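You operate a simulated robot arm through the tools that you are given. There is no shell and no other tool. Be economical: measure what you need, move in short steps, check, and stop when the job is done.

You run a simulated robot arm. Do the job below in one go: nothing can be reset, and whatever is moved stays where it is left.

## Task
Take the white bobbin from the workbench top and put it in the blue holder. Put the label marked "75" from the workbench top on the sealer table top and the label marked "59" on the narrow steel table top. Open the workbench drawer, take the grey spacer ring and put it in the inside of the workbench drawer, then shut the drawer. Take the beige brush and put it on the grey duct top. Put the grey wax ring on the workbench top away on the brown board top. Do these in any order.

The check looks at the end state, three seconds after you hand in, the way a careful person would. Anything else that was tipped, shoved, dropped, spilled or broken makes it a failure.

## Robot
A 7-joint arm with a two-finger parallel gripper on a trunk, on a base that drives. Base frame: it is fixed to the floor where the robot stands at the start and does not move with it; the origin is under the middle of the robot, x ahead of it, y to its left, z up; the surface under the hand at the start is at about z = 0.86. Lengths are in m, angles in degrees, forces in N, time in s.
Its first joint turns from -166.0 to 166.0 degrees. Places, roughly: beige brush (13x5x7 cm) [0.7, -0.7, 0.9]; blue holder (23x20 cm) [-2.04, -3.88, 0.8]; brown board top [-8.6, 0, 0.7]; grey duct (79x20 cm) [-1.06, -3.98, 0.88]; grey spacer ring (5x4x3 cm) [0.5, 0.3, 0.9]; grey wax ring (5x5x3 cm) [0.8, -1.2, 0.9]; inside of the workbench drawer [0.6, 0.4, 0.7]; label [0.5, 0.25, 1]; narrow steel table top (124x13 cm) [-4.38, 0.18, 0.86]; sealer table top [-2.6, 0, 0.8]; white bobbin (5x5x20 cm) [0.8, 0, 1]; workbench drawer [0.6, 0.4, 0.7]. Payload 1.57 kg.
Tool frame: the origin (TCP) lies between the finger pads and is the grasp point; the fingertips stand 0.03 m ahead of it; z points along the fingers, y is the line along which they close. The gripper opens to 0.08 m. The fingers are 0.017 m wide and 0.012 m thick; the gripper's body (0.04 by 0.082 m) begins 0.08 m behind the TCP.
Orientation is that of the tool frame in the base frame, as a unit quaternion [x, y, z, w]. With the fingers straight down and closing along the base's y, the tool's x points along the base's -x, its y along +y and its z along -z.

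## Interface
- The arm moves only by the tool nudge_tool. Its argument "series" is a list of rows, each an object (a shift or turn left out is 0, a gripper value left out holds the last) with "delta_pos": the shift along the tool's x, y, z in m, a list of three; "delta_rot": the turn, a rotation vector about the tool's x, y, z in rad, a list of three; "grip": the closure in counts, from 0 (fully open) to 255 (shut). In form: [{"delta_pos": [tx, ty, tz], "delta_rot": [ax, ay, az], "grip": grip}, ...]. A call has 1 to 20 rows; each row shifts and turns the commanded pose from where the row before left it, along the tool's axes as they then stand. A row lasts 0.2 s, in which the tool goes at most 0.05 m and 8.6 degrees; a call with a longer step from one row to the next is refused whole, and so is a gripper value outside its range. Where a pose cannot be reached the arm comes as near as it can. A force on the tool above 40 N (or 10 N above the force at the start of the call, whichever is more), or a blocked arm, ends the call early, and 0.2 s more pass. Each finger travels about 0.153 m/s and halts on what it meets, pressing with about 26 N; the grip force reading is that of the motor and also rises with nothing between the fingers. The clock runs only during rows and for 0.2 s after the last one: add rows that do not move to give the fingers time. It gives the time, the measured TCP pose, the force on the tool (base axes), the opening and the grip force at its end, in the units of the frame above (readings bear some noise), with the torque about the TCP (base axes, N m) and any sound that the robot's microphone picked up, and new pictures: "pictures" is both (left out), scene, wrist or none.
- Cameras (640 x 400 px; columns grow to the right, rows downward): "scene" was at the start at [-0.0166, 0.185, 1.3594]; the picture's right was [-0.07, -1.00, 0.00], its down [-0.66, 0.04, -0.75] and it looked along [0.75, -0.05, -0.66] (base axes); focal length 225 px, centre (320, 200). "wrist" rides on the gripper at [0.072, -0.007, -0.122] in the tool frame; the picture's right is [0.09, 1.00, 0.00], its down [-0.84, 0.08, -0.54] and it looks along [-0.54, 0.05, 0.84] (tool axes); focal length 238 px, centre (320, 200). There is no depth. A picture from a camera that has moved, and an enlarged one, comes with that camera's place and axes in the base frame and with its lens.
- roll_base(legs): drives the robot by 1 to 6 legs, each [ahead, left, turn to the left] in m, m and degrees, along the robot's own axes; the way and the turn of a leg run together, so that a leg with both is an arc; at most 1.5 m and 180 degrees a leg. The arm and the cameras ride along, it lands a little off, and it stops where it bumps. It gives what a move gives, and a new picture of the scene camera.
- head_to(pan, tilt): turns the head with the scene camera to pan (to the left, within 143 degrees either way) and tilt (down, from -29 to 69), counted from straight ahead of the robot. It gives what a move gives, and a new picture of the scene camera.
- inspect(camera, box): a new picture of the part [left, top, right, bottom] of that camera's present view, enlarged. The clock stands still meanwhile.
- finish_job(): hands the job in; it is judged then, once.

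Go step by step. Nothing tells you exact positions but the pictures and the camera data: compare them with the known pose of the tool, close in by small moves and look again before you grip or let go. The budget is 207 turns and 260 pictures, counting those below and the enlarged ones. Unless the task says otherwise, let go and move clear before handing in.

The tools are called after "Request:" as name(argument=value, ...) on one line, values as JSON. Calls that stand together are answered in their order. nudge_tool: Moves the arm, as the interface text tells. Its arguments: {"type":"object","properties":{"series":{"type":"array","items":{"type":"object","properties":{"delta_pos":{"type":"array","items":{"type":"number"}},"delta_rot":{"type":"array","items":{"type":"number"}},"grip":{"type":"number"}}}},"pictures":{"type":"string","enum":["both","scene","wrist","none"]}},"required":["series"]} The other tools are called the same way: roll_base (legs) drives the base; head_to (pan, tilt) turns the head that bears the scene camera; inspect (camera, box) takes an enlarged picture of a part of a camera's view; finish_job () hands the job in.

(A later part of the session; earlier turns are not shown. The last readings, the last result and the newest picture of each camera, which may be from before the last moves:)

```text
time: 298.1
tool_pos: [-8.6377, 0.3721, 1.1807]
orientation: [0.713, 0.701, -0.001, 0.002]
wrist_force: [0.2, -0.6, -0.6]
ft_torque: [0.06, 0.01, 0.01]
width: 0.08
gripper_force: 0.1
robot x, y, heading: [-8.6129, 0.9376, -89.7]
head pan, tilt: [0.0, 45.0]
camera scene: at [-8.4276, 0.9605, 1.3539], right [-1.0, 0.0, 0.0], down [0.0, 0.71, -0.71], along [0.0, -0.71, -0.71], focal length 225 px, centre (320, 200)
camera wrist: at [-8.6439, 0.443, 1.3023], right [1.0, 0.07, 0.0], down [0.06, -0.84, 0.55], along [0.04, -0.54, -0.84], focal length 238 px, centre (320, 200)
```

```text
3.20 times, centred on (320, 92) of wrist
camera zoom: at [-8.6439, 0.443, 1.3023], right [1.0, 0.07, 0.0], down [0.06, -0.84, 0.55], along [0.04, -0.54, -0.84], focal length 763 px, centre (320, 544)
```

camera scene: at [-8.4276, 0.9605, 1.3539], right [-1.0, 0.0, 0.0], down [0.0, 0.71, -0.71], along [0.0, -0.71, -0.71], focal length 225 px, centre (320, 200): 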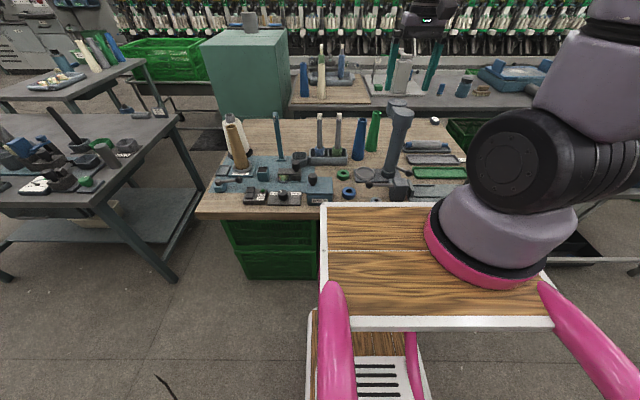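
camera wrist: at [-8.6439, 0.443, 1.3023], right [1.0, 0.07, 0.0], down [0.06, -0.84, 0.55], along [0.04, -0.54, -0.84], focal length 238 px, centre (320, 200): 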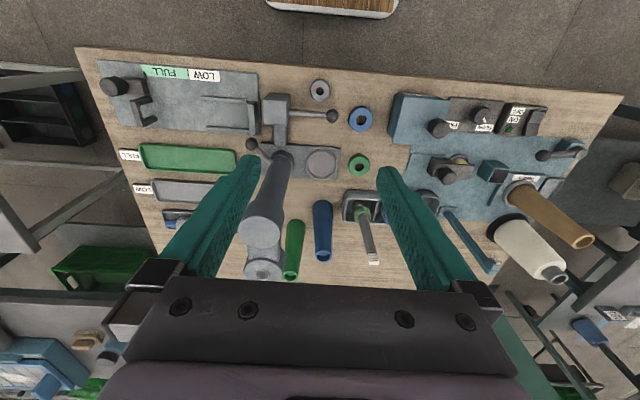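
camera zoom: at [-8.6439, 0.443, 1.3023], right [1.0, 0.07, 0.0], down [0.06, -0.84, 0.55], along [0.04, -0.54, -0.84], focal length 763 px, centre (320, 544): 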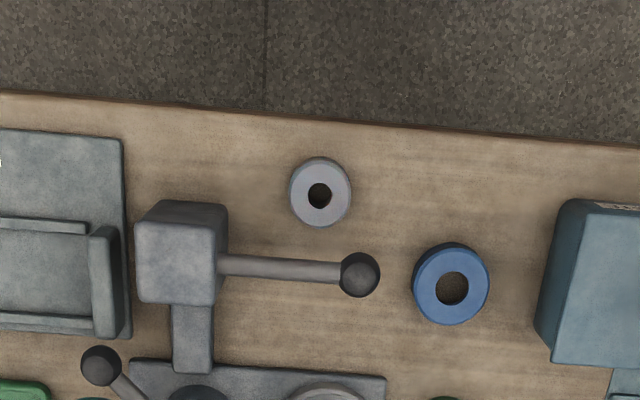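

Request:
roll_base(legs=[[0, 0, 89.8], [1.4, 0, 0], [1.4, 0, 0], [1.4, 0, 0]])

```text
time: 322.0
tool_pos: [-3.8656, 0.9424, 1.1803]
orientation: [0.003, 1.0, 0.0, 0.002]
wrist_force: [-0.3, -0.2, -1.1]
ft_torque: [-0.01, 0.01, 0.01]
width: 0.0799
gripper_force: 0.0
robot x, y, heading: [-4.4385, 0.9563, 1.0]
head pan, tilt: [0.0, 45.0]
camera scene: at [-4.4577, 1.1468, 1.3539], right [0.01, -1.0, 0.0], down [-0.71, -0.01, -0.71], along [0.71, 0.01, -0.71], focal length 225 px, centre (320, 200)
```

scene: 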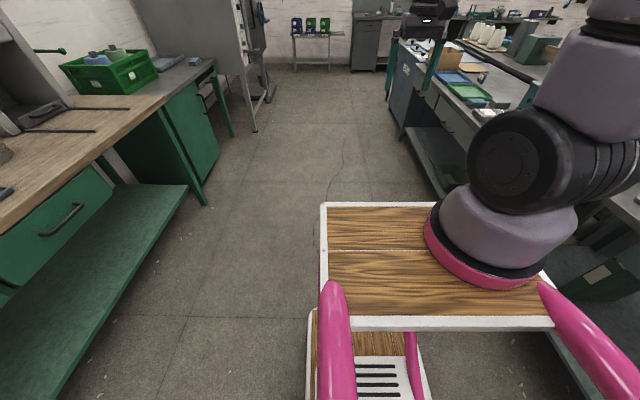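

Request:
roll_base(legs=[[1.4, 0, -1], [1.4, 0, 0], [1.4, 0, 0], [0, -0.8, 0], [0, -0.8, 0]])

```text
time: 349.9
tool_pos: [0.3469, -0.6617, 1.1802]
orientation: [0.004, 1.0, 0.001, 0.003]
wrist_force: [-0.3, 0.7, -0.5]
ft_torque: [-0.01, 0.01, 0.01]
width: 0.0801
gripper_force: 0.0
robot x, y, heading: [-0.2256, -0.6454, 0.6]
head pan, tilt: [0.0, 45.0]
camera scene: at [-0.2444, -0.4555, 1.3539], right [0.01, -1.0, 0.0], down [-0.71, -0.01, -0.71], along [0.71, 0.01, -0.71], focal length 225 px, centre (320, 200)
```

scene: 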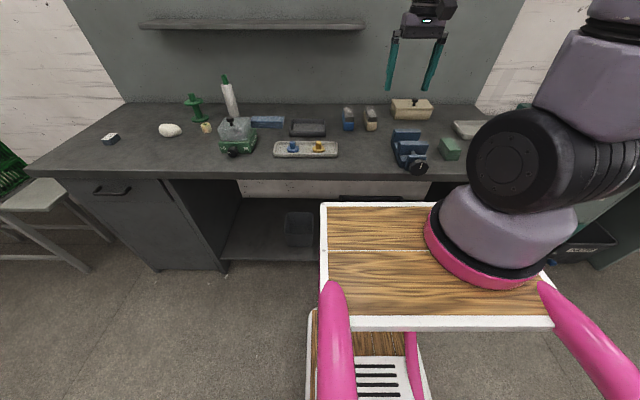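

Request:
roll_base(legs=[[0.2, 0, -0.6]])

Request:
nudge_tool(series=[{"delta_pos": [-0.04, 0, 0.02]}, {"delta_pos": [-0.04, 0, 0.02]}, {"delta_pos": [-0.04, 0, 0.02]}, {"delta_pos": [-0.03, 0, 0.02]}, {}], pictures="wrist")

```text
time: 351.5
tool_pos: [0.5476, -0.6657, 1.181]
orientation: [0.008, 1.0, 0.0, 0.003]
wrist_force: [0.7, 0.3, 0.0]
ft_torque: [-0.01, -0.03, 0.02]
width: 0.0802
gripper_force: 0.1
robot x, y, heading: [-0.0188, -0.6423, 0.3]
head pan, tilt: [0.0, 45.0]
camera scene: at [-0.0418, -0.4537, 1.3539], right [0.0, -1.0, 0.0], down [-0.71, 0.0, -0.71], along [0.71, 0.0, -0.71], focal length 225 px, centre (320, 200)
```

scene: 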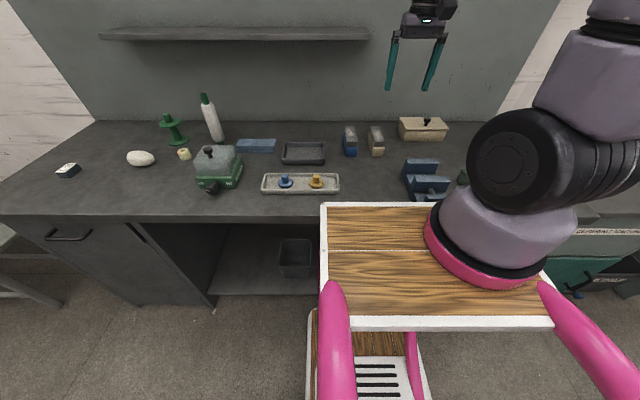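

```text
time: 352.7
tool_pos: [0.698, -0.6681, 1.1014]
orientation: [0.008, 1.0, 0.0, 0.003]
wrist_force: [0.3, -0.4, -0.6]
ft_torque: [0.01, -0.04, 0.02]
width: 0.08
gripper_force: 0.1
robot x, y, heading: [-0.0223, -0.6408, 0.1]
head pan, tilt: [0.0, 45.0]
camera wrist: at [0.6254, -0.6749, 1.2232], right [-0.08, 1.0, 0.0], down [0.83, 0.06, 0.55], along [0.55, 0.04, -0.84], focal length 238 px, centre (320, 200)
```

wrist: 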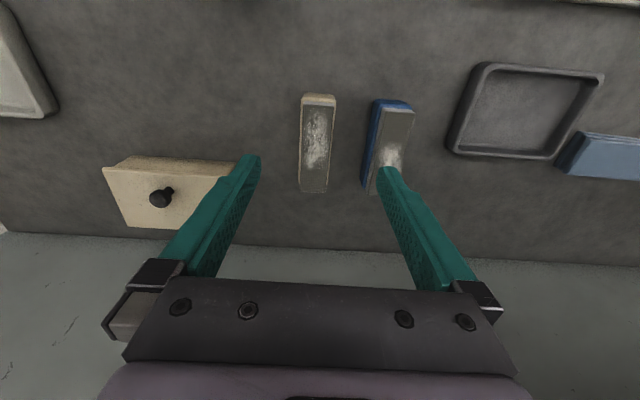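

Request:
nudge_tool(series=[{"delta_pos": [-0.035, -0.003, 0.03]}, {"delta_pos": [0, 0, 0.03]}, {"delta_pos": [0, 0, 0.02]}, {}], pictures="wrist")

Request:
inspect(camera="wrist", box=[220, 60, 440, 210])

```text
time: 353.7
tool_pos: [0.7344, -0.6717, 1.0199]
orientation: [0.008, 1.0, 0.0, 0.002]
wrist_force: [-0.5, -0.5, -0.9]
ft_torque: [-0.02, -0.01, -0.03]
width: 0.0799
gripper_force: 0.0
robot x, y, heading: [-0.0194, -0.6459, 0.1]
head pan, tilt: [0.0, 45.0]
camera wrist: at [0.6603, -0.6778, 1.1423], right [-0.08, 1.0, 0.0], down [0.83, 0.06, 0.55], along [0.55, 0.04, -0.84], focal length 238 px, centre (320, 200)
```

wrist: 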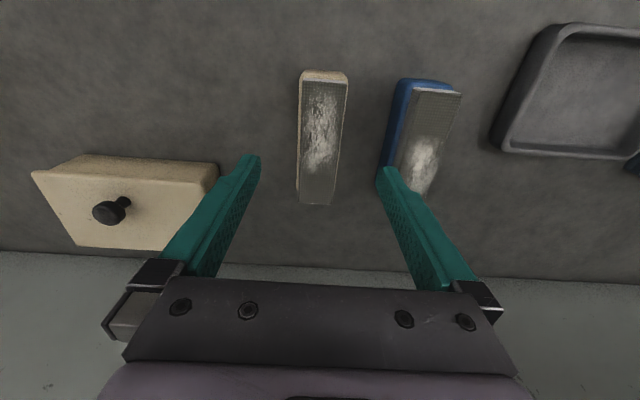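

```text
2.67 times, centred on (330, 135) of wrist
camera zoom: at [0.6603, -0.6778, 1.1423], right [-0.08, 1.0, 0.0], down [0.83, 0.06, 0.55], along [0.55, 0.04, -0.84], focal length 636 px, centre (293, 373)
```

zoom: 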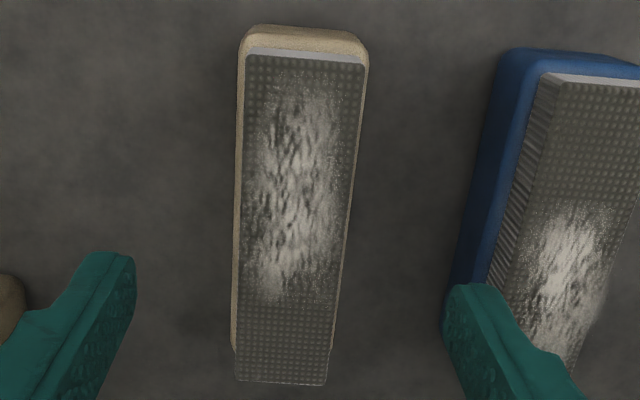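

Request:
nudge_tool(series=[{"delta_pos": [-0.004, 0.0, 0.045]}, {"delta_pos": [0, 0, 0.045]}, {"delta_pos": [0, 0, 0.03]}, {}, {"grip": 255}, {}, {}, {}], pictures="both")

```text
time: 355.5
tool_pos: [0.739, -0.672, 0.901]
orientation: [0.008, 1.0, 0.0, 0.003]
wrist_force: [-0.4, 0.0, 0.0]
ft_torque: [-0.03, 0.02, 0.0]
width: 0.0455
gripper_force: 26.1
robot x, y, heading: [-0.0214, -0.6445, 0.1]
head pan, tilt: [0.0, 45.0]
camera scene: at [-0.0418, -0.4537, 1.3539], right [0.0, -1.0, 0.0], down [-0.71, 0.0, -0.71], along [0.71, 0.0, -0.71], focal length 225 px, centre (320, 200)
camera wrist: at [0.6653, -0.6779, 1.0229], right [-0.08, 1.0, 0.0], down [0.84, 0.06, 0.55], along [0.54, 0.04, -0.84], focal length 238 px, centre (320, 200)
```

scene: 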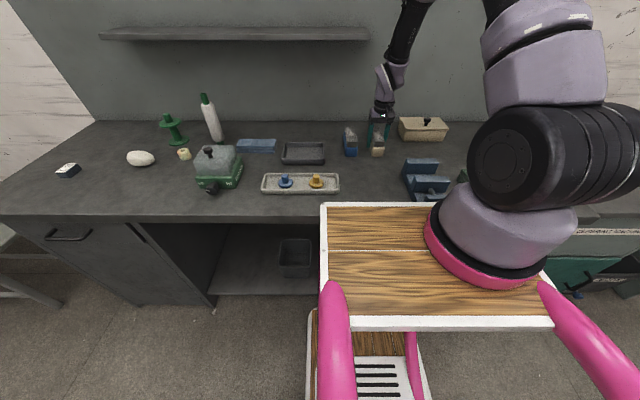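
wrist: 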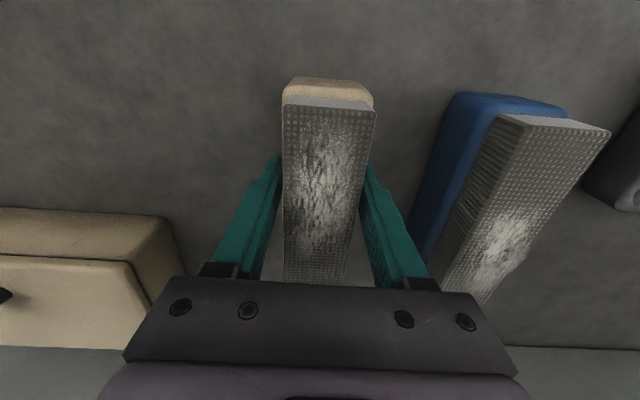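

Request:
nudge_tool(series=[{"delta_pos": [0, 0, -0.045]}, {"delta_pos": [0, 0, -0.045]}, {"delta_pos": [0, 0, -0.045]}, {"delta_pos": [0.02, 0, -0.045]}, {"delta_pos": [0.03, 0, -0.04]}, {"delta_pos": [0.03, 0, -0.04]}, {"delta_pos": [0.03, 0, -0.03]}, {"delta_pos": [0.045, 0, 0]}], pictures="wrist")

Request:
roll_base(legs=[[-0.28, 0, 0], [0, 0, -90], [1.0, 0, 0], [1.0, 0, 0]])

Request:
head_to(pan=0, tilt=20)

Request:
head_to(pan=-45, tilt=20)

```text
time: 357.3
tool_pos: [0.5819, -0.6695, 1.1904]
orientation: [0.009, 1.0, 0.0, 0.002]
wrist_force: [0.7, 0.2, -1.1]
ft_torque: [0.01, 0.07, 0.0]
width: 0.0456
gripper_force: 26.7
robot x, y, heading: [-0.0209, -0.6411, 0.0]
head pan, tilt: [0.0, 45.0]
camera wrist: at [0.5085, -0.6753, 1.3123], right [-0.08, 1.0, 0.0], down [0.84, 0.06, 0.55], along [0.54, 0.04, -0.84], focal length 238 px, centre (320, 200)
```

wrist: 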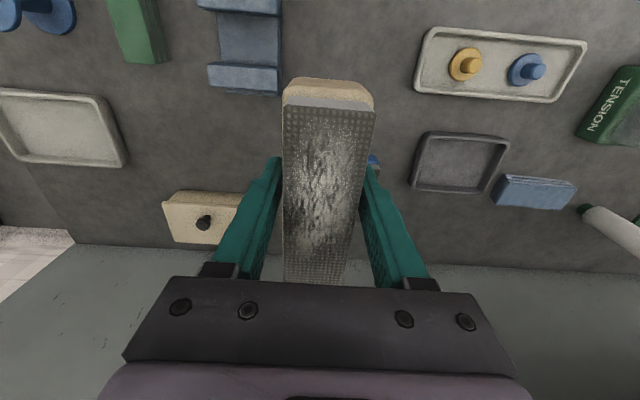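

```text
time: 372.6
tool_pos: [-0.3124, -3.2392, 1.1902]
orientation: [0.71, 0.704, -0.001, 0.002]
wrist_force: [0.5, -0.2, -1.3]
ft_torque: [0.03, -0.02, 0.0]
width: 0.0455
gripper_force: 26.0
robot x, y, heading: [-0.2954, -2.6401, -89.4]
head pan, tilt: [0.0, 45.0]
camera scene: at [-0.1038, -2.614, 1.3539], right [-1.0, -0.01, 0.0], down [-0.01, 0.71, -0.71], along [0.01, -0.71, -0.71], focal length 225 px, centre (320, 200)
```

scene: 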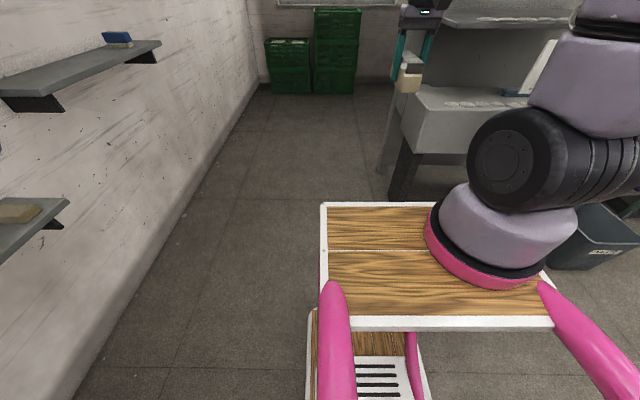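

```text
time: 373.5
tool_pos: [-0.3117, -3.2377, 1.1905]
orientation: [0.71, 0.704, -0.002, 0.001]
wrist_force: [0.2, 0.2, -1.3]
ft_torque: [0.01, -0.02, 0.01]
width: 0.0458
gripper_force: 25.8
robot x, y, heading: [-0.2929, -2.6358, -89.4]
head pan, tilt: [0.0, 20.0]
camera scene: at [-0.1036, -2.6257, 1.3925], right [-1.0, -0.01, 0.0], down [0.0, 0.34, -0.94], along [0.01, -0.94, -0.34], focal length 225 px, centre (320, 200)
```

scene: 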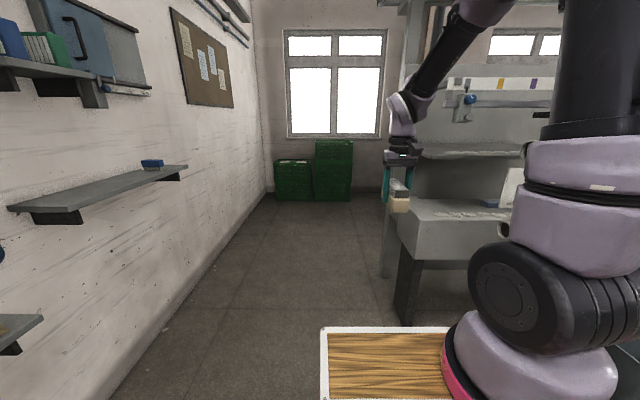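

```text
time: 374.6
tool_pos: [-0.3127, -3.238, 1.1913]
orientation: [0.71, 0.704, -0.002, 0.001]
wrist_force: [0.0, -0.3, -1.3]
ft_torque: [0.02, 0.0, -0.01]
width: 0.0456
gripper_force: 26.1
robot x, y, heading: [-0.296, -2.6363, -89.3]
head pan, tilt: [-45.0, 20.0]
camera scene: at [-0.1697, -2.5992, 1.3925], right [-0.72, 0.7, 0.0], down [0.24, 0.24, -0.94], along [-0.66, -0.67, -0.34], focal length 225 px, centre (320, 200)
```

scene: 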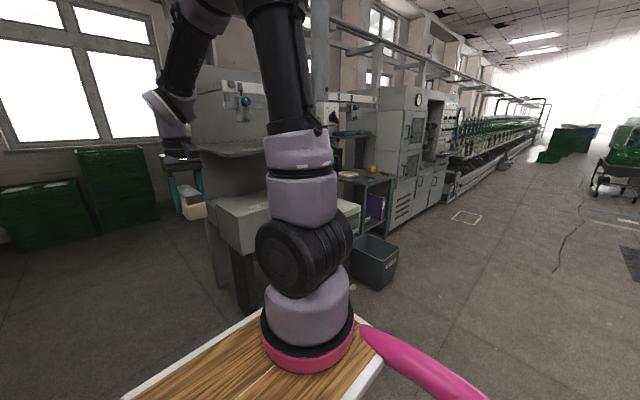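

Request:
roll_base(legs=[[0, -0.75, -0.6]])

Request:
head_to(pan=-10, tilt=25)

```text
time: 378.7
tool_pos: [-1.069, -3.2431, 1.1907]
orientation: [0.713, 0.701, -0.002, 0.002]
wrist_force: [0.5, -0.5, -0.8]
ft_torque: [0.0, 0.01, -0.01]
width: 0.0458
gripper_force: 25.8
robot x, y, heading: [-1.0425, -2.6403, -89.8]
head pan, tilt: [-45.0, 20.0]
camera scene: at [-0.9209, -2.6055, 1.3925], right [-0.71, 0.7, 0.0], down [0.24, 0.24, -0.94], along [-0.66, -0.67, -0.34], focal length 225 px, centre (320, 200)
```

scene: 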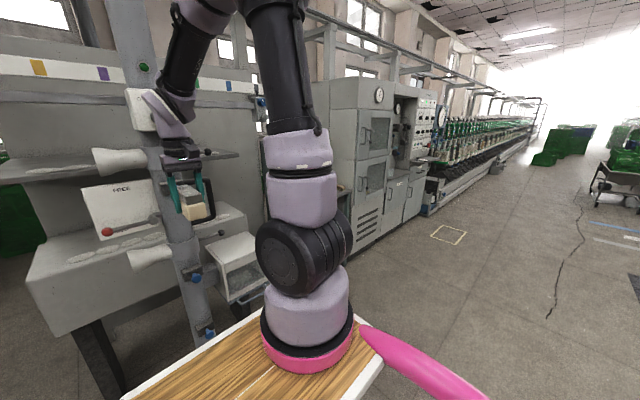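

```text
time: 379.7
tool_pos: [-1.0692, -3.2436, 1.191]
orientation: [0.712, 0.702, -0.002, 0.002]
wrist_force: [-0.3, -0.5, -1.3]
ft_torque: [0.02, -0.01, 0.03]
width: 0.0456
gripper_force: 25.7
robot x, y, heading: [-1.0458, -2.6413, -89.6]
head pan, tilt: [-10.0, 25.0]
camera scene: at [-0.871, -2.6302, 1.3845], right [-0.99, 0.17, 0.0], down [0.07, 0.42, -0.91], along [-0.16, -0.89, -0.42], focal length 225 px, centre (320, 200)
```

scene: 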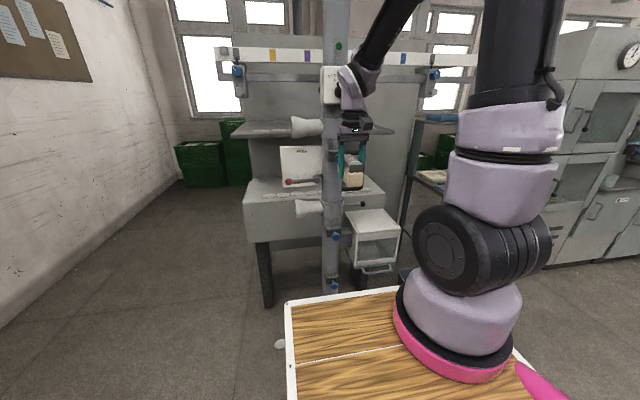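

Request:
inspect(camera="scene", box=[230, 110, 430, 240])

Request:
inspect(camera="wrist", box=[0, 0, 640, 400])

```text
3.08 times, centred on (330, 175) of scene
camera zoom: at [-0.871, -2.6302, 1.3845], right [-0.99, 0.17, 0.0], down [0.07, 0.42, -0.91], along [-0.16, -0.89, -0.42], focal length 692 px, centre (289, 277)
```

zoom: 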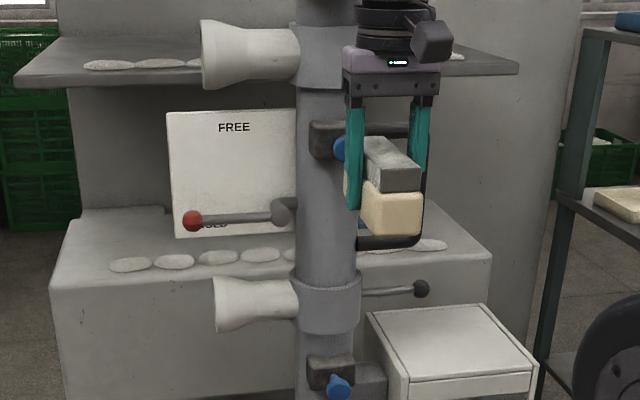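

```text
1.00 times, centred on (320, 200) of wrist (not enlarged: the box is as wide or as high as the picture)
camera zoom: at [-1.0745, -3.1721, 1.3125], right [1.0, 0.08, 0.0], down [0.06, -0.84, 0.55], along [0.04, -0.54, -0.84], focal length 238 px, centre (320, 200)
```

zoom: 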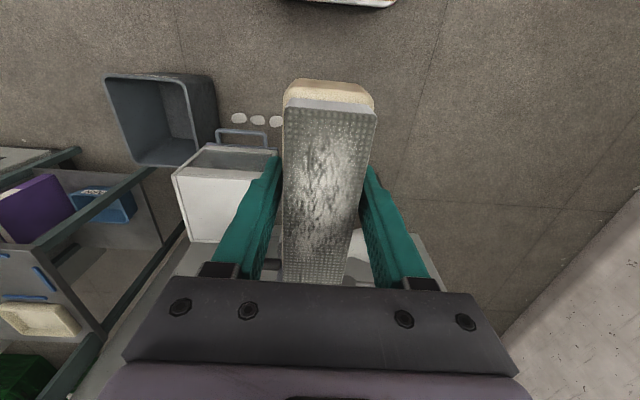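

Request:
roll_base(legs=[[0, 0.28, 0]])

Request:
head_to(pan=-20, tilt=25)

Request:
inspect(camera="scene", box=[180, 100, 420, 250])

```text
time: 381.7
tool_pos: [-0.7875, -3.2429, 1.1909]
orientation: [0.714, 0.7, -0.002, 0.002]
wrist_force: [-0.1, -0.2, -0.5]
ft_torque: [0.02, 0.02, -0.03]
width: 0.0456
gripper_force: 26.5
robot x, y, heading: [-0.7636, -2.6413, -90.0]
head pan, tilt: [-10.0, 25.0]
camera scene: at [-0.5901, -2.6294, 1.3844], right [-0.99, 0.17, 0.0], down [0.07, 0.42, -0.91], along [-0.15, -0.89, -0.42], focal length 225 px, centre (320, 200)
```

scene: 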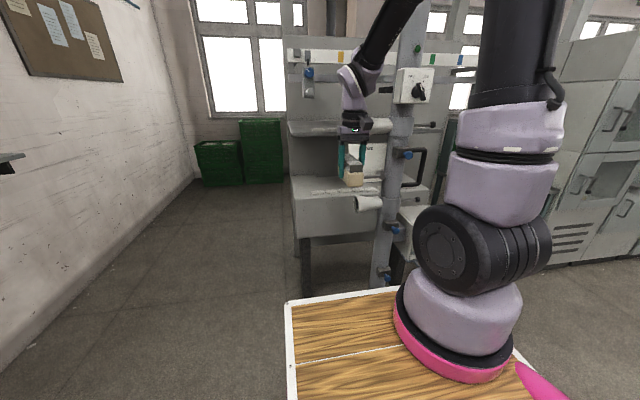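

```text
time: 382.4
tool_pos: [-0.7881, -3.243, 1.1908]
orientation: [0.714, 0.7, -0.003, 0.002]
wrist_force: [0.8, -0.3, -1.4]
ft_torque: [0.03, -0.02, -0.01]
width: 0.0455
gripper_force: 26.1
robot x, y, heading: [-0.7635, -2.6406, -89.9]
head pan, tilt: [-20.0, 25.0]
camera scene: at [-0.6057, -2.6253, 1.3845], right [-0.94, 0.34, 0.0], down [0.14, 0.4, -0.91], along [-0.31, -0.85, -0.42], focal length 225 px, centre (320, 200)
```

scene: 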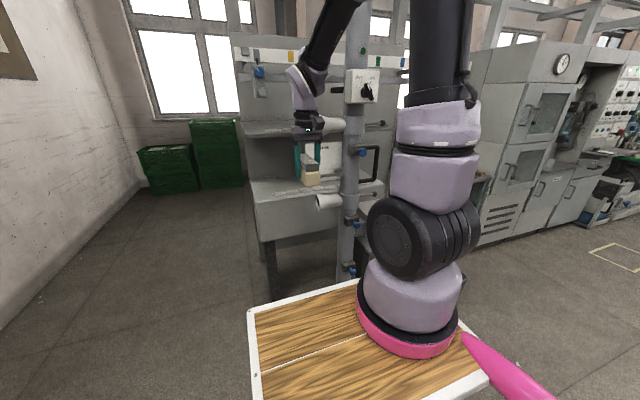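

```text
2.67 times, centred on (300, 175) of scene
camera zoom: at [-0.6057, -2.6253, 1.3845], right [-0.94, 0.34, 0.0], down [0.14, 0.4, -0.91], along [-0.31, -0.85, -0.42], focal length 599 px, centre (373, 267)
```

zoom: 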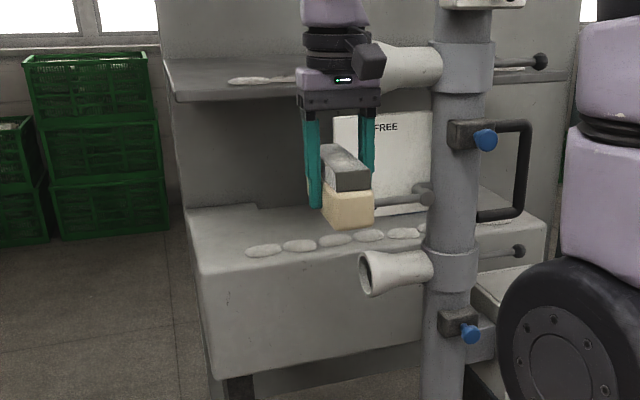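

Request:
head_to(pan=-55, tilt=25)

Request:
inspect(camera="scene", box=[200, 120, 440, 270])

```text
time: 383.4
tool_pos: [-0.7887, -3.2423, 1.1899]
orientation: [0.712, 0.702, -0.002, 0.002]
wrist_force: [-1.5, 0.4, -0.9]
ft_torque: [0.03, 0.0, 0.01]
width: 0.0455
gripper_force: 25.9
robot x, y, heading: [-0.7636, -2.6384, -90.0]
head pan, tilt: [-55.0, 25.0]
camera scene: at [-0.6497, -2.5917, 1.3845], right [-0.58, 0.82, 0.0], down [0.35, 0.24, -0.91], along [-0.74, -0.52, -0.42], focal length 225 px, centre (320, 200)
```

scene: 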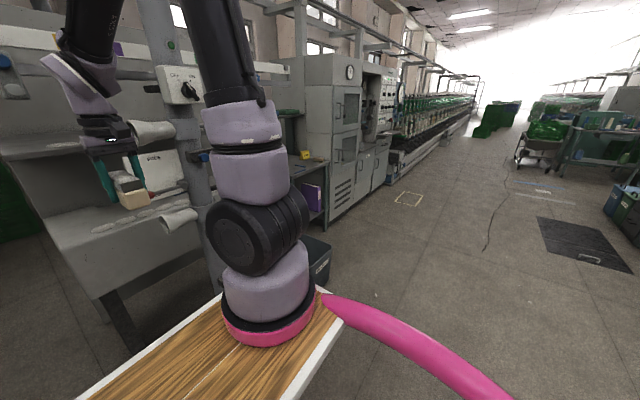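

```text
2.67 times, centred on (320, 195) of scene
camera zoom: at [-0.6497, -2.5917, 1.3845], right [-0.58, 0.82, 0.0], down [0.35, 0.24, -0.91], along [-0.74, -0.52, -0.42], focal length 599 px, centre (320, 213)
```

zoom: 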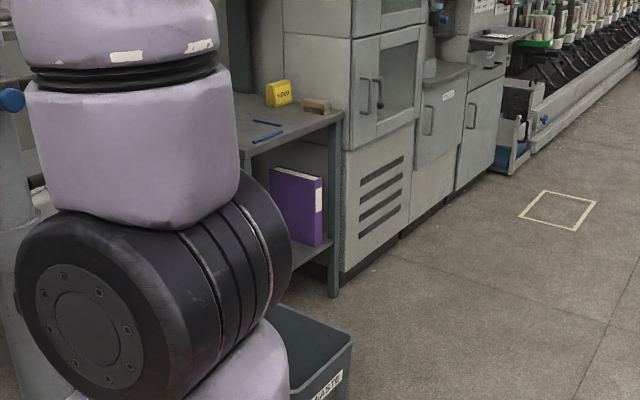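

Request:
roll_base(legs=[[-0.15, 0, 0], [0, -1.25, 0]])

Request:
head_to(pan=0, tilt=30)

Request:
inspect(camera="scene", box=[240, 110, 420, 230])

```text
time: 390.6
tool_pos: [-2.025, -3.0965, 1.191]
orientation: [0.712, 0.702, -0.002, 0.002]
wrist_force: [0.1, 0.7, -0.7]
ft_torque: [0.02, -0.02, 0.0]
width: 0.0457
gripper_force: 26.0
robot x, y, heading: [-2.0011, -2.4917, -89.7]
head pan, tilt: [-55.0, 25.0]
camera scene: at [-1.8877, -2.4459, 1.3845], right [-0.58, 0.82, 0.0], down [0.35, 0.24, -0.91], along [-0.74, -0.52, -0.42], focal length 225 px, centre (320, 200)
```

scene: 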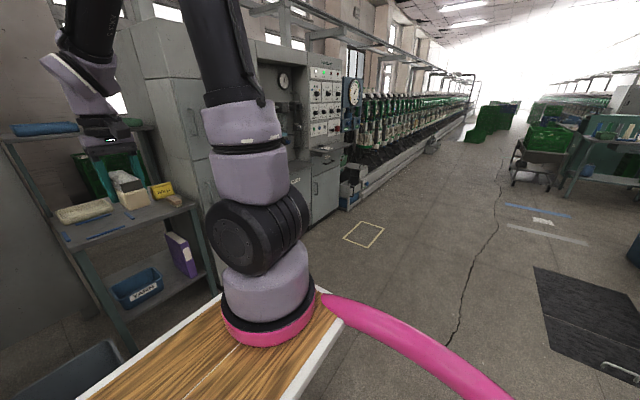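

```text
time: 391.9
tool_pos: [-2.0243, -3.0982, 1.1916]
orientation: [0.713, 0.701, -0.001, 0.001]
wrist_force: [0.2, 0.7, -1.6]
ft_torque: [-0.02, -0.01, -0.01]
width: 0.0456
gripper_force: 26.0
robot x, y, heading: [-2.0025, -2.4946, -89.6]
head pan, tilt: [0.0, 30.0]
camera scene: at [-1.8121, -2.4831, 1.3765], right [-1.0, 0.0, 0.0], down [0.0, 0.5, -0.87], along [0.0, -0.87, -0.5], focal length 225 px, centre (320, 200)
```

scene: 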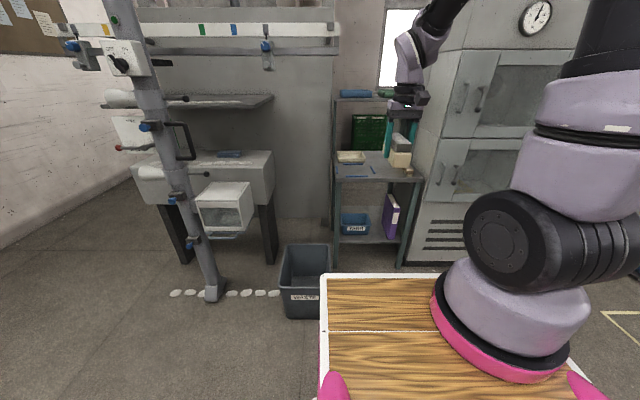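

```text
3.33 times, centred on (330, 170) of scene
camera zoom: at [-1.8121, -2.4831, 1.3765], right [-1.0, 0.0, 0.0], down [0.0, 0.5, -0.87], along [0.0, -0.87, -0.5], focal length 749 px, centre (287, 300)
```

zoom: 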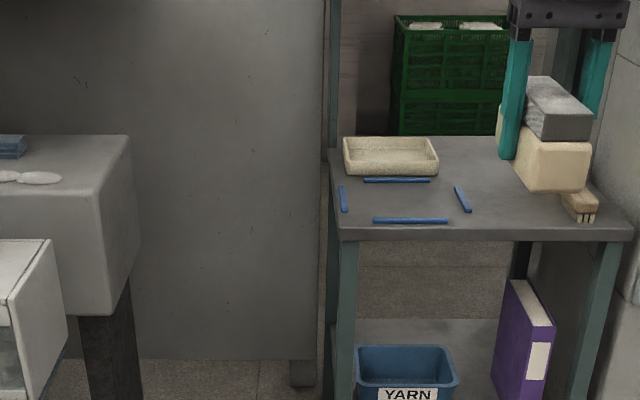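

Request:
inspect(camera="scene", box=[310, 70, 450, 190])

Request:
inspect(camera="wrist", box=[0, 0, 640, 400])

```text
3.33 times, centred on (380, 130) of scene
camera zoom: at [-1.8121, -2.4831, 1.3765], right [-1.0, 0.0, 0.0], down [0.0, 0.5, -0.87], along [0.0, -0.87, -0.5], focal length 749 px, centre (120, 433)
```

zoom: 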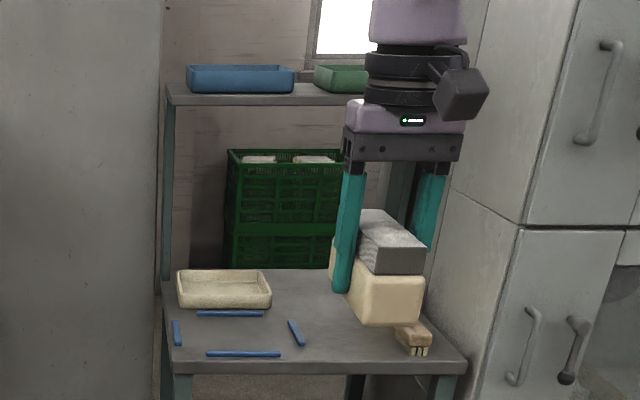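

```text
1.00 times, centred on (320, 200) of wrist (not enlarged: the box is as wide or as high as the picture)
camera zoom: at [-2.031, -3.0257, 1.3124], right [1.0, 0.08, 0.0], down [0.06, -0.84, 0.55], along [0.04, -0.54, -0.84], focal length 238 px, centre (320, 200)
```

zoom: 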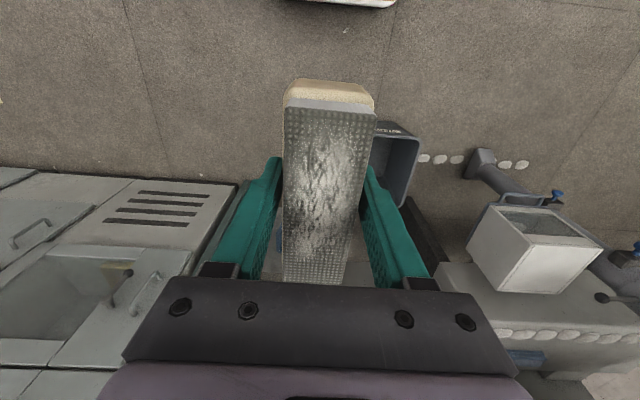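

Request:
roll_base(legs=[[0.56, -0.12, -0.3]])

Request:
head_to(pan=-5, tilt=42)

```text
time: 394.5
tool_pos: [-2.1134, -3.5382, 1.1899]
orientation: [0.707, 0.707, -0.001, 0.001]
wrist_force: [0.0, 0.6, -1.4]
ft_torque: [0.01, 0.0, 0.01]
width: 0.0457
gripper_force: 26.0
robot x, y, heading: [-2.1023, -2.9361, -88.7]
head pan, tilt: [0.0, 30.0]
stopped in leg 1: the robot was blocked; the commanded pose is now the measured one
camera scene: at [-1.9112, -2.9213, 1.3765], right [-1.0, -0.02, 0.0], down [-0.01, 0.5, -0.87], along [0.02, -0.87, -0.5], focal length 225 px, centre (320, 200)
```

scene: 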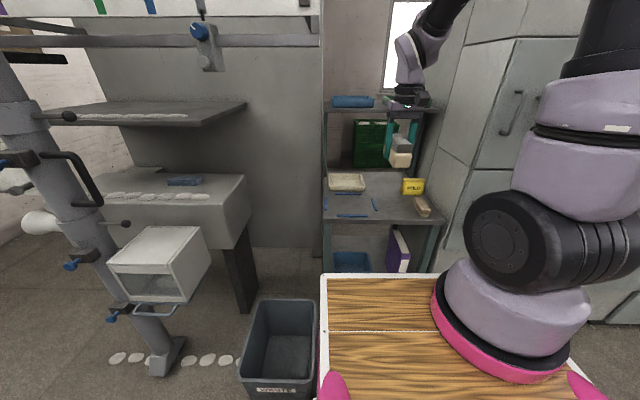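

```text
time: 395.3
tool_pos: [-2.1148, -3.5386, 1.1898]
orientation: [0.707, 0.707, 0.0, 0.001]
wrist_force: [-0.5, 0.7, -0.7]
ft_torque: [0.02, 0.02, 0.02]
width: 0.0458
gripper_force: 25.6
robot x, y, heading: [-2.0979, -2.9307, -89.0]
head pan, tilt: [-5.0, 42.0]
camera scene: at [-1.9186, -2.9143, 1.3582], right [-1.0, 0.07, 0.0], down [0.04, 0.67, -0.74], along [-0.05, -0.74, -0.67], focal length 225 px, centre (320, 200)
```

scene: 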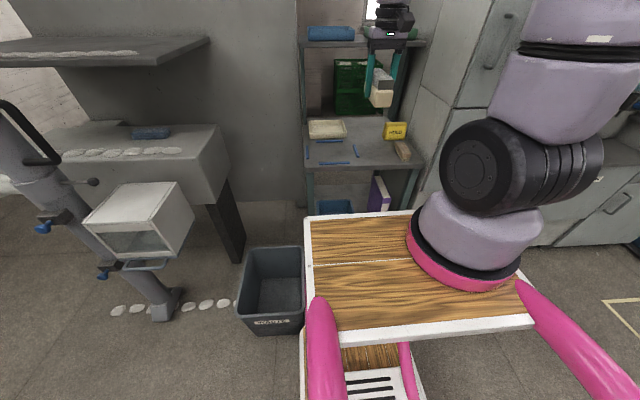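

Request:
roll_base(legs=[[-0.44, 0.1, -0.7]])

Request:
head_to(pan=0, tilt=30)

```text
time: 398.0
tool_pos: [-2.0284, -3.09, 1.1892]
orientation: [0.712, 0.702, -0.001, 0.0]
wrist_force: [0.7, 0.5, -0.9]
ft_torque: [0.03, -0.03, 0.0]
width: 0.0456
gripper_force: 26.2
robot x, y, heading: [-2.0058, -2.4849, -89.6]
head pan, tilt: [-5.0, 42.0]
camera scene: at [-1.8237, -2.4681, 1.3582], right [-1.0, 0.08, 0.0], down [0.05, 0.67, -0.74], along [-0.06, -0.74, -0.67], focal length 225 px, centre (320, 200)
```

scene: 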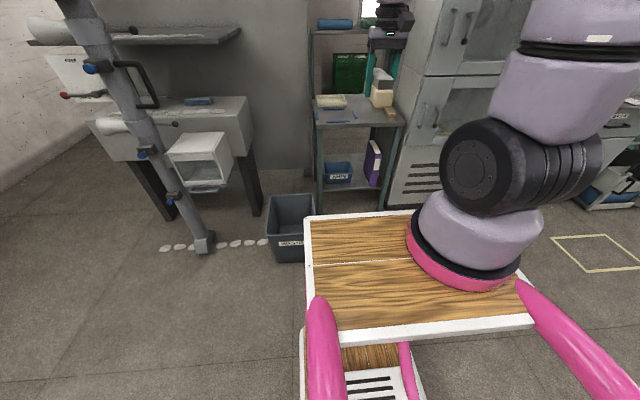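

```text
time: 398.8
tool_pos: [-2.0278, -3.0903, 1.1891]
orientation: [0.712, 0.702, -0.001, 0.001]
wrist_force: [0.4, 0.3, -0.1]
ft_torque: [0.02, -0.03, 0.01]
width: 0.0457
gripper_force: 25.9
robot x, y, heading: [-2.0052, -2.487, -89.4]
head pan, tilt: [0.0, 30.0]
camera scene: at [-1.8164, -2.4752, 1.3764], right [-1.0, -0.01, 0.0], down [0.0, 0.5, -0.87], along [0.01, -0.87, -0.5], focal length 225 px, centre (320, 200)
```

scene: 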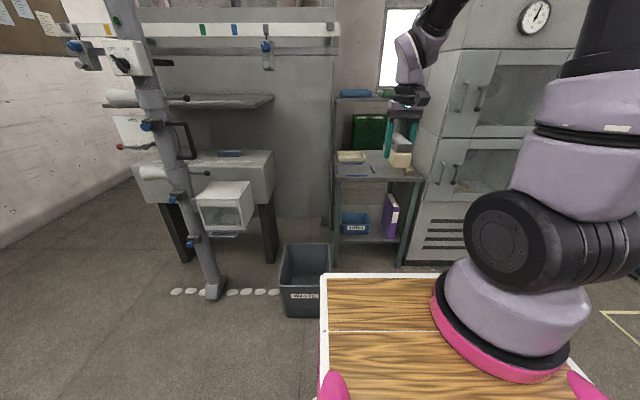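

Request:
roll_base(legs=[[0, -0.32, -0.5], [0.62, 0, 0]])

Request:
head_to(pan=5, tilt=42)

Request:
inspect(camera="scene", box=[220, 60, 420, 185])

```text
time: 404.0
tool_pos: [-2.3615, -3.71, 1.1886]
orientation: [0.717, 0.697, -0.001, 0.0]
wrist_force: [0.4, 0.4, -1.8]
ft_torque: [0.0, -0.03, -0.03]
width: 0.0457
gripper_force: 25.6
robot x, y, heading: [-2.33, -3.1032, -90.2]
head pan, tilt: [0.0, 30.0]
camera scene: at [-2.1412, -3.098, 1.3765], right [-1.0, 0.0, 0.0], down [0.0, 0.5, -0.87], along [0.0, -0.87, -0.5], focal length 225 px, centre (320, 200)
```

scene: 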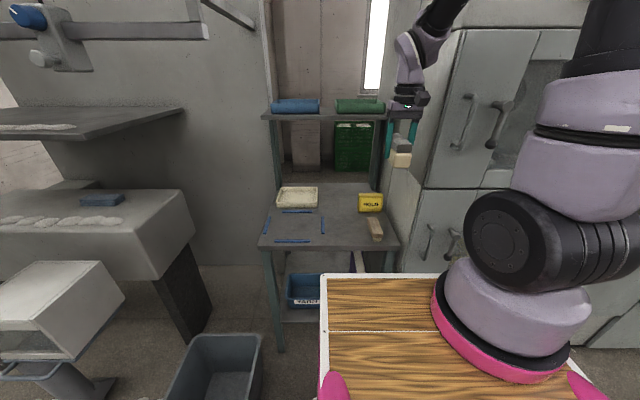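

```text
time: 404.8
tool_pos: [-2.361, -3.71, 1.1891]
orientation: [0.716, 0.698, -0.001, 0.001]
wrist_force: [0.2, -0.7, -0.4]
ft_torque: [0.0, -0.02, -0.01]
width: 0.0456
gripper_force: 26.1
robot x, y, heading: [-2.3288, -3.1074, -90.0]
head pan, tilt: [5.0, 42.0]
camera scene: at [-2.1338, -3.0909, 1.3582], right [-1.0, -0.08, 0.0], down [-0.05, 0.67, -0.74], along [0.06, -0.74, -0.67], focal length 225 px, centre (320, 200)
```

scene: 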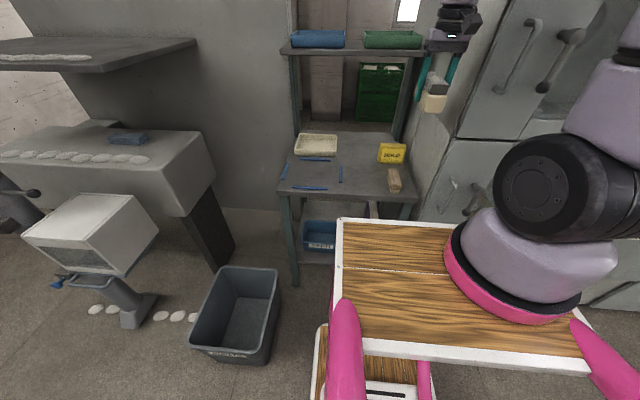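

```text
3.20 times, centred on (320, 122) of scene
camera zoom: at [-2.1338, -3.0909, 1.3582], right [-1.0, -0.08, 0.0], down [-0.05, 0.67, -0.74], along [0.06, -0.74, -0.67], focal length 719 px, centre (320, 448)
```

zoom: 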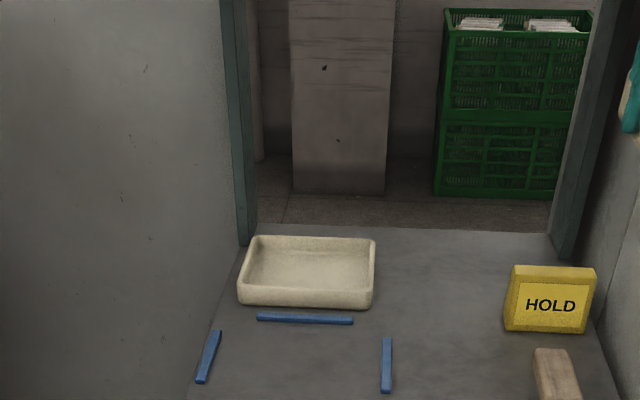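

Request:
nudge_tool(series=[{"delta_pos": [-0.02, 0.0405, 0]}, {"delta_pos": [-0.02, 0.0405, 0]}, {"delta_pos": [-0.02, 0.0405, 0]}, {"delta_pos": [-0.02, 0.0405, 0]}, {"delta_pos": [-0.02, 0.0405, 0]}, {"delta_pos": [-0.02, 0.0405, 0]}, {"delta_pos": [-0.02, 0.0405, 0]}, {"delta_pos": [-0.02, 0.0405, 0]}, {"delta_pos": [0, 0, 0.045]}, {"delta_pos": [0, 0, 0.045]}, {"delta_pos": [0, 0, 0.045]}, {"delta_pos": [0, 0, 0.045]}, {}])

```text
time: 407.6
tool_pos: [-2.0387, -3.8789, 1.0096]
orientation: [0.716, 0.698, 0.0, 0.001]
wrist_force: [-0.7, 0.2, -2.1]
ft_torque: [0.0, 0.0, -0.01]
width: 0.0457
gripper_force: 26.1
robot x, y, heading: [-2.33, -3.1092, -90.4]
head pan, tilt: [5.0, 42.0]
camera scene: at [-2.1338, -3.0908, 1.3582], right [-1.0, -0.08, 0.0], down [-0.06, 0.67, -0.74], along [0.06, -0.74, -0.67], focal length 225 px, centre (320, 200)
camera wrist: at [-2.0448, -3.808, 1.1316], right [1.0, 0.07, 0.0], down [0.06, -0.84, 0.54], along [0.04, -0.54, -0.84], focal length 238 px, centre (320, 200)
```

scene: 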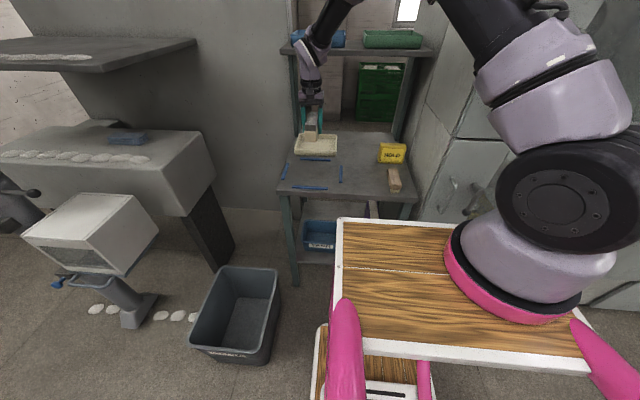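
wrist: 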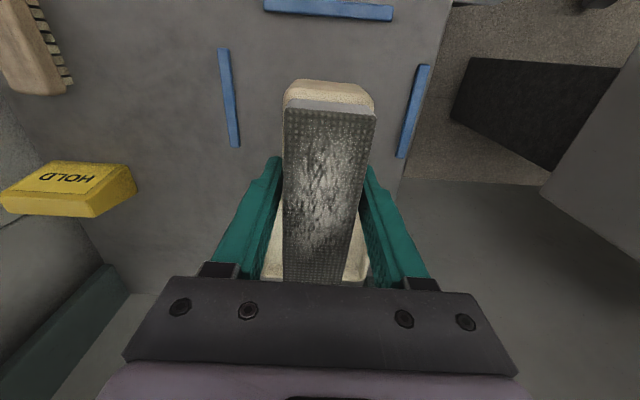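

Request:
nudge_tool(series=[{"delta_pos": [0, 0, 0.045]}, {"delta_pos": [0, 0, 0.045]}, {"delta_pos": [0, 0, 0.03]}, {"delta_pos": [0, 0, 0.015]}, {"delta_pos": [0, 0, 0.008]}, {}], pictures="wrist")

```text
time: 408.9
tool_pos: [-2.0412, -3.8796, 0.8667]
orientation: [0.716, 0.698, 0.0, 0.0]
wrist_force: [0.1, 0.1, -1.3]
ft_torque: [0.05, -0.01, 0.02]
width: 0.0458
gripper_force: 26.3
robot x, y, heading: [-2.3287, -3.1053, -90.4]
head pan, tilt: [5.0, 42.0]
camera wrist: at [-2.0455, -3.8076, 0.9885], right [1.0, 0.07, 0.0], down [0.06, -0.84, 0.54], along [0.04, -0.54, -0.84], focal length 238 px, centre (320, 200)
```

wrist: 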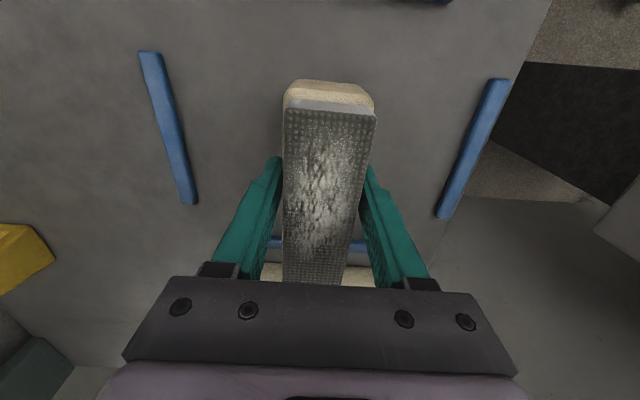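

Request:
nudge_tool(series=[{"delta_pos": [0, 0, 0.005]}, {"delta_pos": [0, 0, 0.005]}, {"delta_pos": [0, 0, 0.003]}, {"delta_pos": [0, 0, 0.003]}, {"delta_pos": [0, 0, 0.003]}, {"delta_pos": [0, 0, 0.003]}, {"delta_pos": [0, 0, 0.003]}, {"delta_pos": [0, 0, 0.003]}, {}], pictures="wrist")

```text
time: 410.9
tool_pos: [-2.0408, -3.8793, 0.8404]
orientation: [0.716, 0.698, -0.002, 0.003]
wrist_force: [-1.5, 2.9, 20.9]
ft_torque: [-0.04, 0.14, -0.02]
width: 0.0457
gripper_force: 25.9
robot x, y, heading: [-2.3306, -3.1107, -90.1]
head pan, tilt: [5.0, 42.0]
camera wrist: at [-2.0459, -3.808, 0.9623], right [1.0, 0.07, 0.0], down [0.06, -0.84, 0.55], along [0.04, -0.55, -0.84], focal length 238 px, centre (320, 200)
```

wrist: 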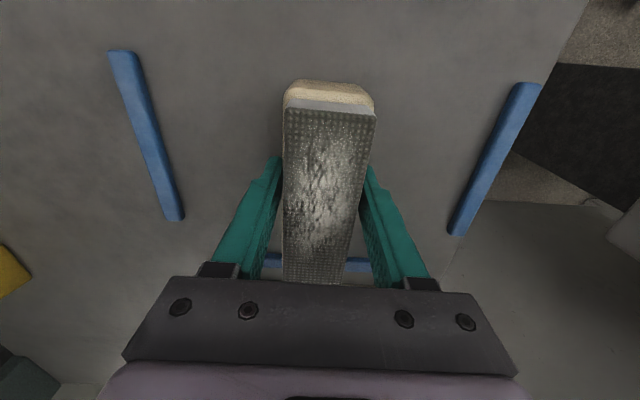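

Request:
nudge_tool(series=[{"delta_pos": [0, 0, -0.001], "grip": 0}, {}, {}, {"delta_pos": [0, 0, -0.03]}, {"delta_pos": [0, 0, -0.045]}, {"delta_pos": [0, 0, -0.045]}, {"delta_pos": [0, 0, -0.04]}, {"delta_pos": [0.045, 0, 0]}, {"delta_pos": [0.045, 0, 0]}, {"delta_pos": [0.03, 0, 0]}, {"delta_rot": [0, -0.1454, 0]}, {"delta_rot": [0, -0.1454, 0]}, {"delta_rot": [0, -0.1454, 0]}, {"delta_rot": [0, -0.1454, 0]}, {"delta_rot": [0, -0.1454, 0]}, {"delta_rot": [0, -0.1454, 0]}, {}])

```text
time: 414.6
tool_pos: [-2.0363, -3.7586, 1.0002]
orientation: [0.648, 0.633, -0.303, 0.296]
wrist_force: [0.9, 0.6, 1.3]
ft_torque: [-0.01, -0.02, 0.01]
width: 0.0801
gripper_force: 0.0
robot x, y, heading: [-2.3268, -3.1067, -90.2]
head pan, tilt: [5.0, 42.0]
camera scene: at [-2.1338, -3.0909, 1.3582], right [-1.0, -0.08, 0.0], down [-0.06, 0.67, -0.74], along [0.06, -0.74, -0.67], focal length 225 px, centre (320, 200)
camera wrist: at [-2.0408, -3.62, 1.0228], right [1.0, 0.03, -0.07], down [0.07, -0.12, 0.99], along [0.02, -0.99, -0.12], focal length 238 px, centre (320, 200)
```

scene: 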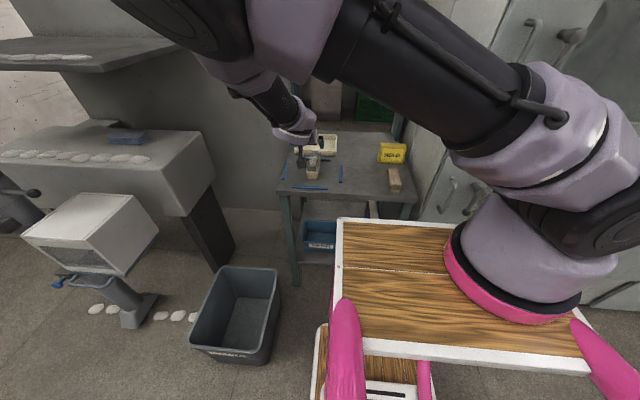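
wrist: 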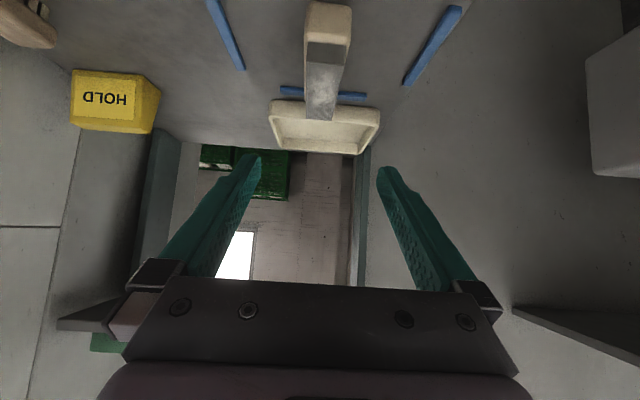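

Request:
nudge_tool(series=[{"delta_pos": [0.034, -0.003, 0.0345]}, {"delta_pos": [0.034, 0, 0.0345]}, {}], pictures="wrist")

```text
time: 415.4
tool_pos: [-2.0404, -3.7675, 0.9022]
orientation: [0.649, 0.632, -0.304, 0.295]
wrist_force: [0.7, 0.5, -0.2]
ft_torque: [-0.02, -0.04, -0.01]
width: 0.0799
gripper_force: 0.0
robot x, y, heading: [-2.3287, -3.1079, -90.4]
head pan, tilt: [5.0, 42.0]
camera wrist: at [-2.0442, -3.6289, 0.9254], right [1.0, 0.03, -0.07], down [0.07, -0.12, 0.99], along [0.02, -0.99, -0.12], focal length 238 px, centre (320, 200)
```

wrist: 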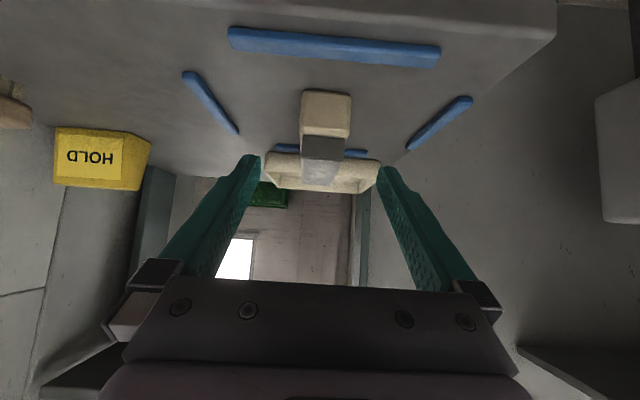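

Request:
nudge_tool(series=[{"delta_pos": [-0.009, 0, 0.035]}, {"delta_pos": [0, 0, 0.03]}, {"delta_pos": [0, 0, 0.025]}, {}], pictures="both")

```text
time: 416.4
tool_pos: [-2.042, -3.8425, 0.8518]
orientation: [0.649, 0.632, -0.304, 0.295]
wrist_force: [-0.4, 0.6, 0.4]
ft_torque: [0.0, -0.01, -0.03]
width: 0.0801
gripper_force: 0.0
robot x, y, heading: [-2.3305, -3.1089, -90.2]
head pan, tilt: [5.0, 42.0]
camera scene: at [-2.1337, -3.0908, 1.3582], right [-1.0, -0.08, 0.0], down [-0.06, 0.67, -0.74], along [0.06, -0.74, -0.67], focal length 225 px, centre (320, 200)
camera wrist: at [-2.0459, -3.7043, 0.8744], right [1.0, 0.03, -0.07], down [0.07, -0.12, 0.99], along [0.02, -0.99, -0.12], focal length 238 px, centre (320, 200)
```

scene: 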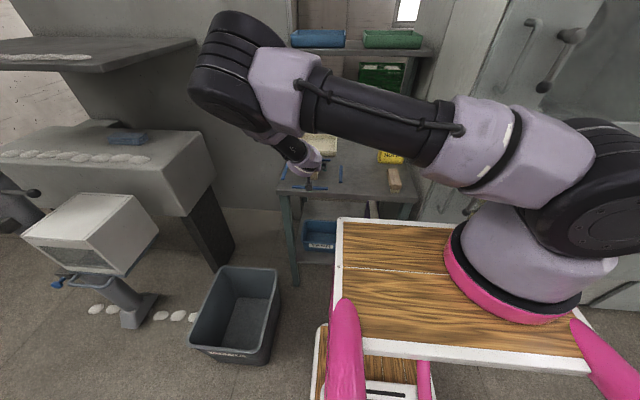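
wrist: 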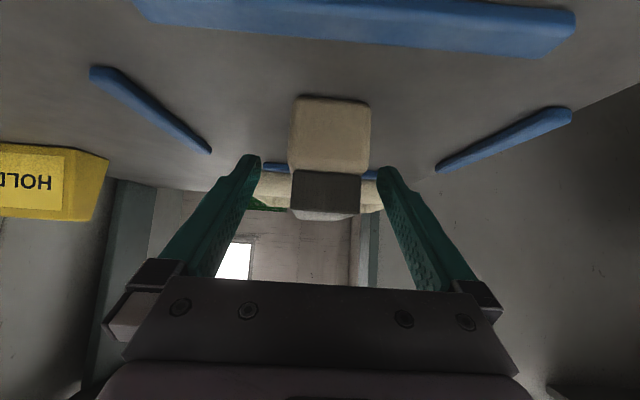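

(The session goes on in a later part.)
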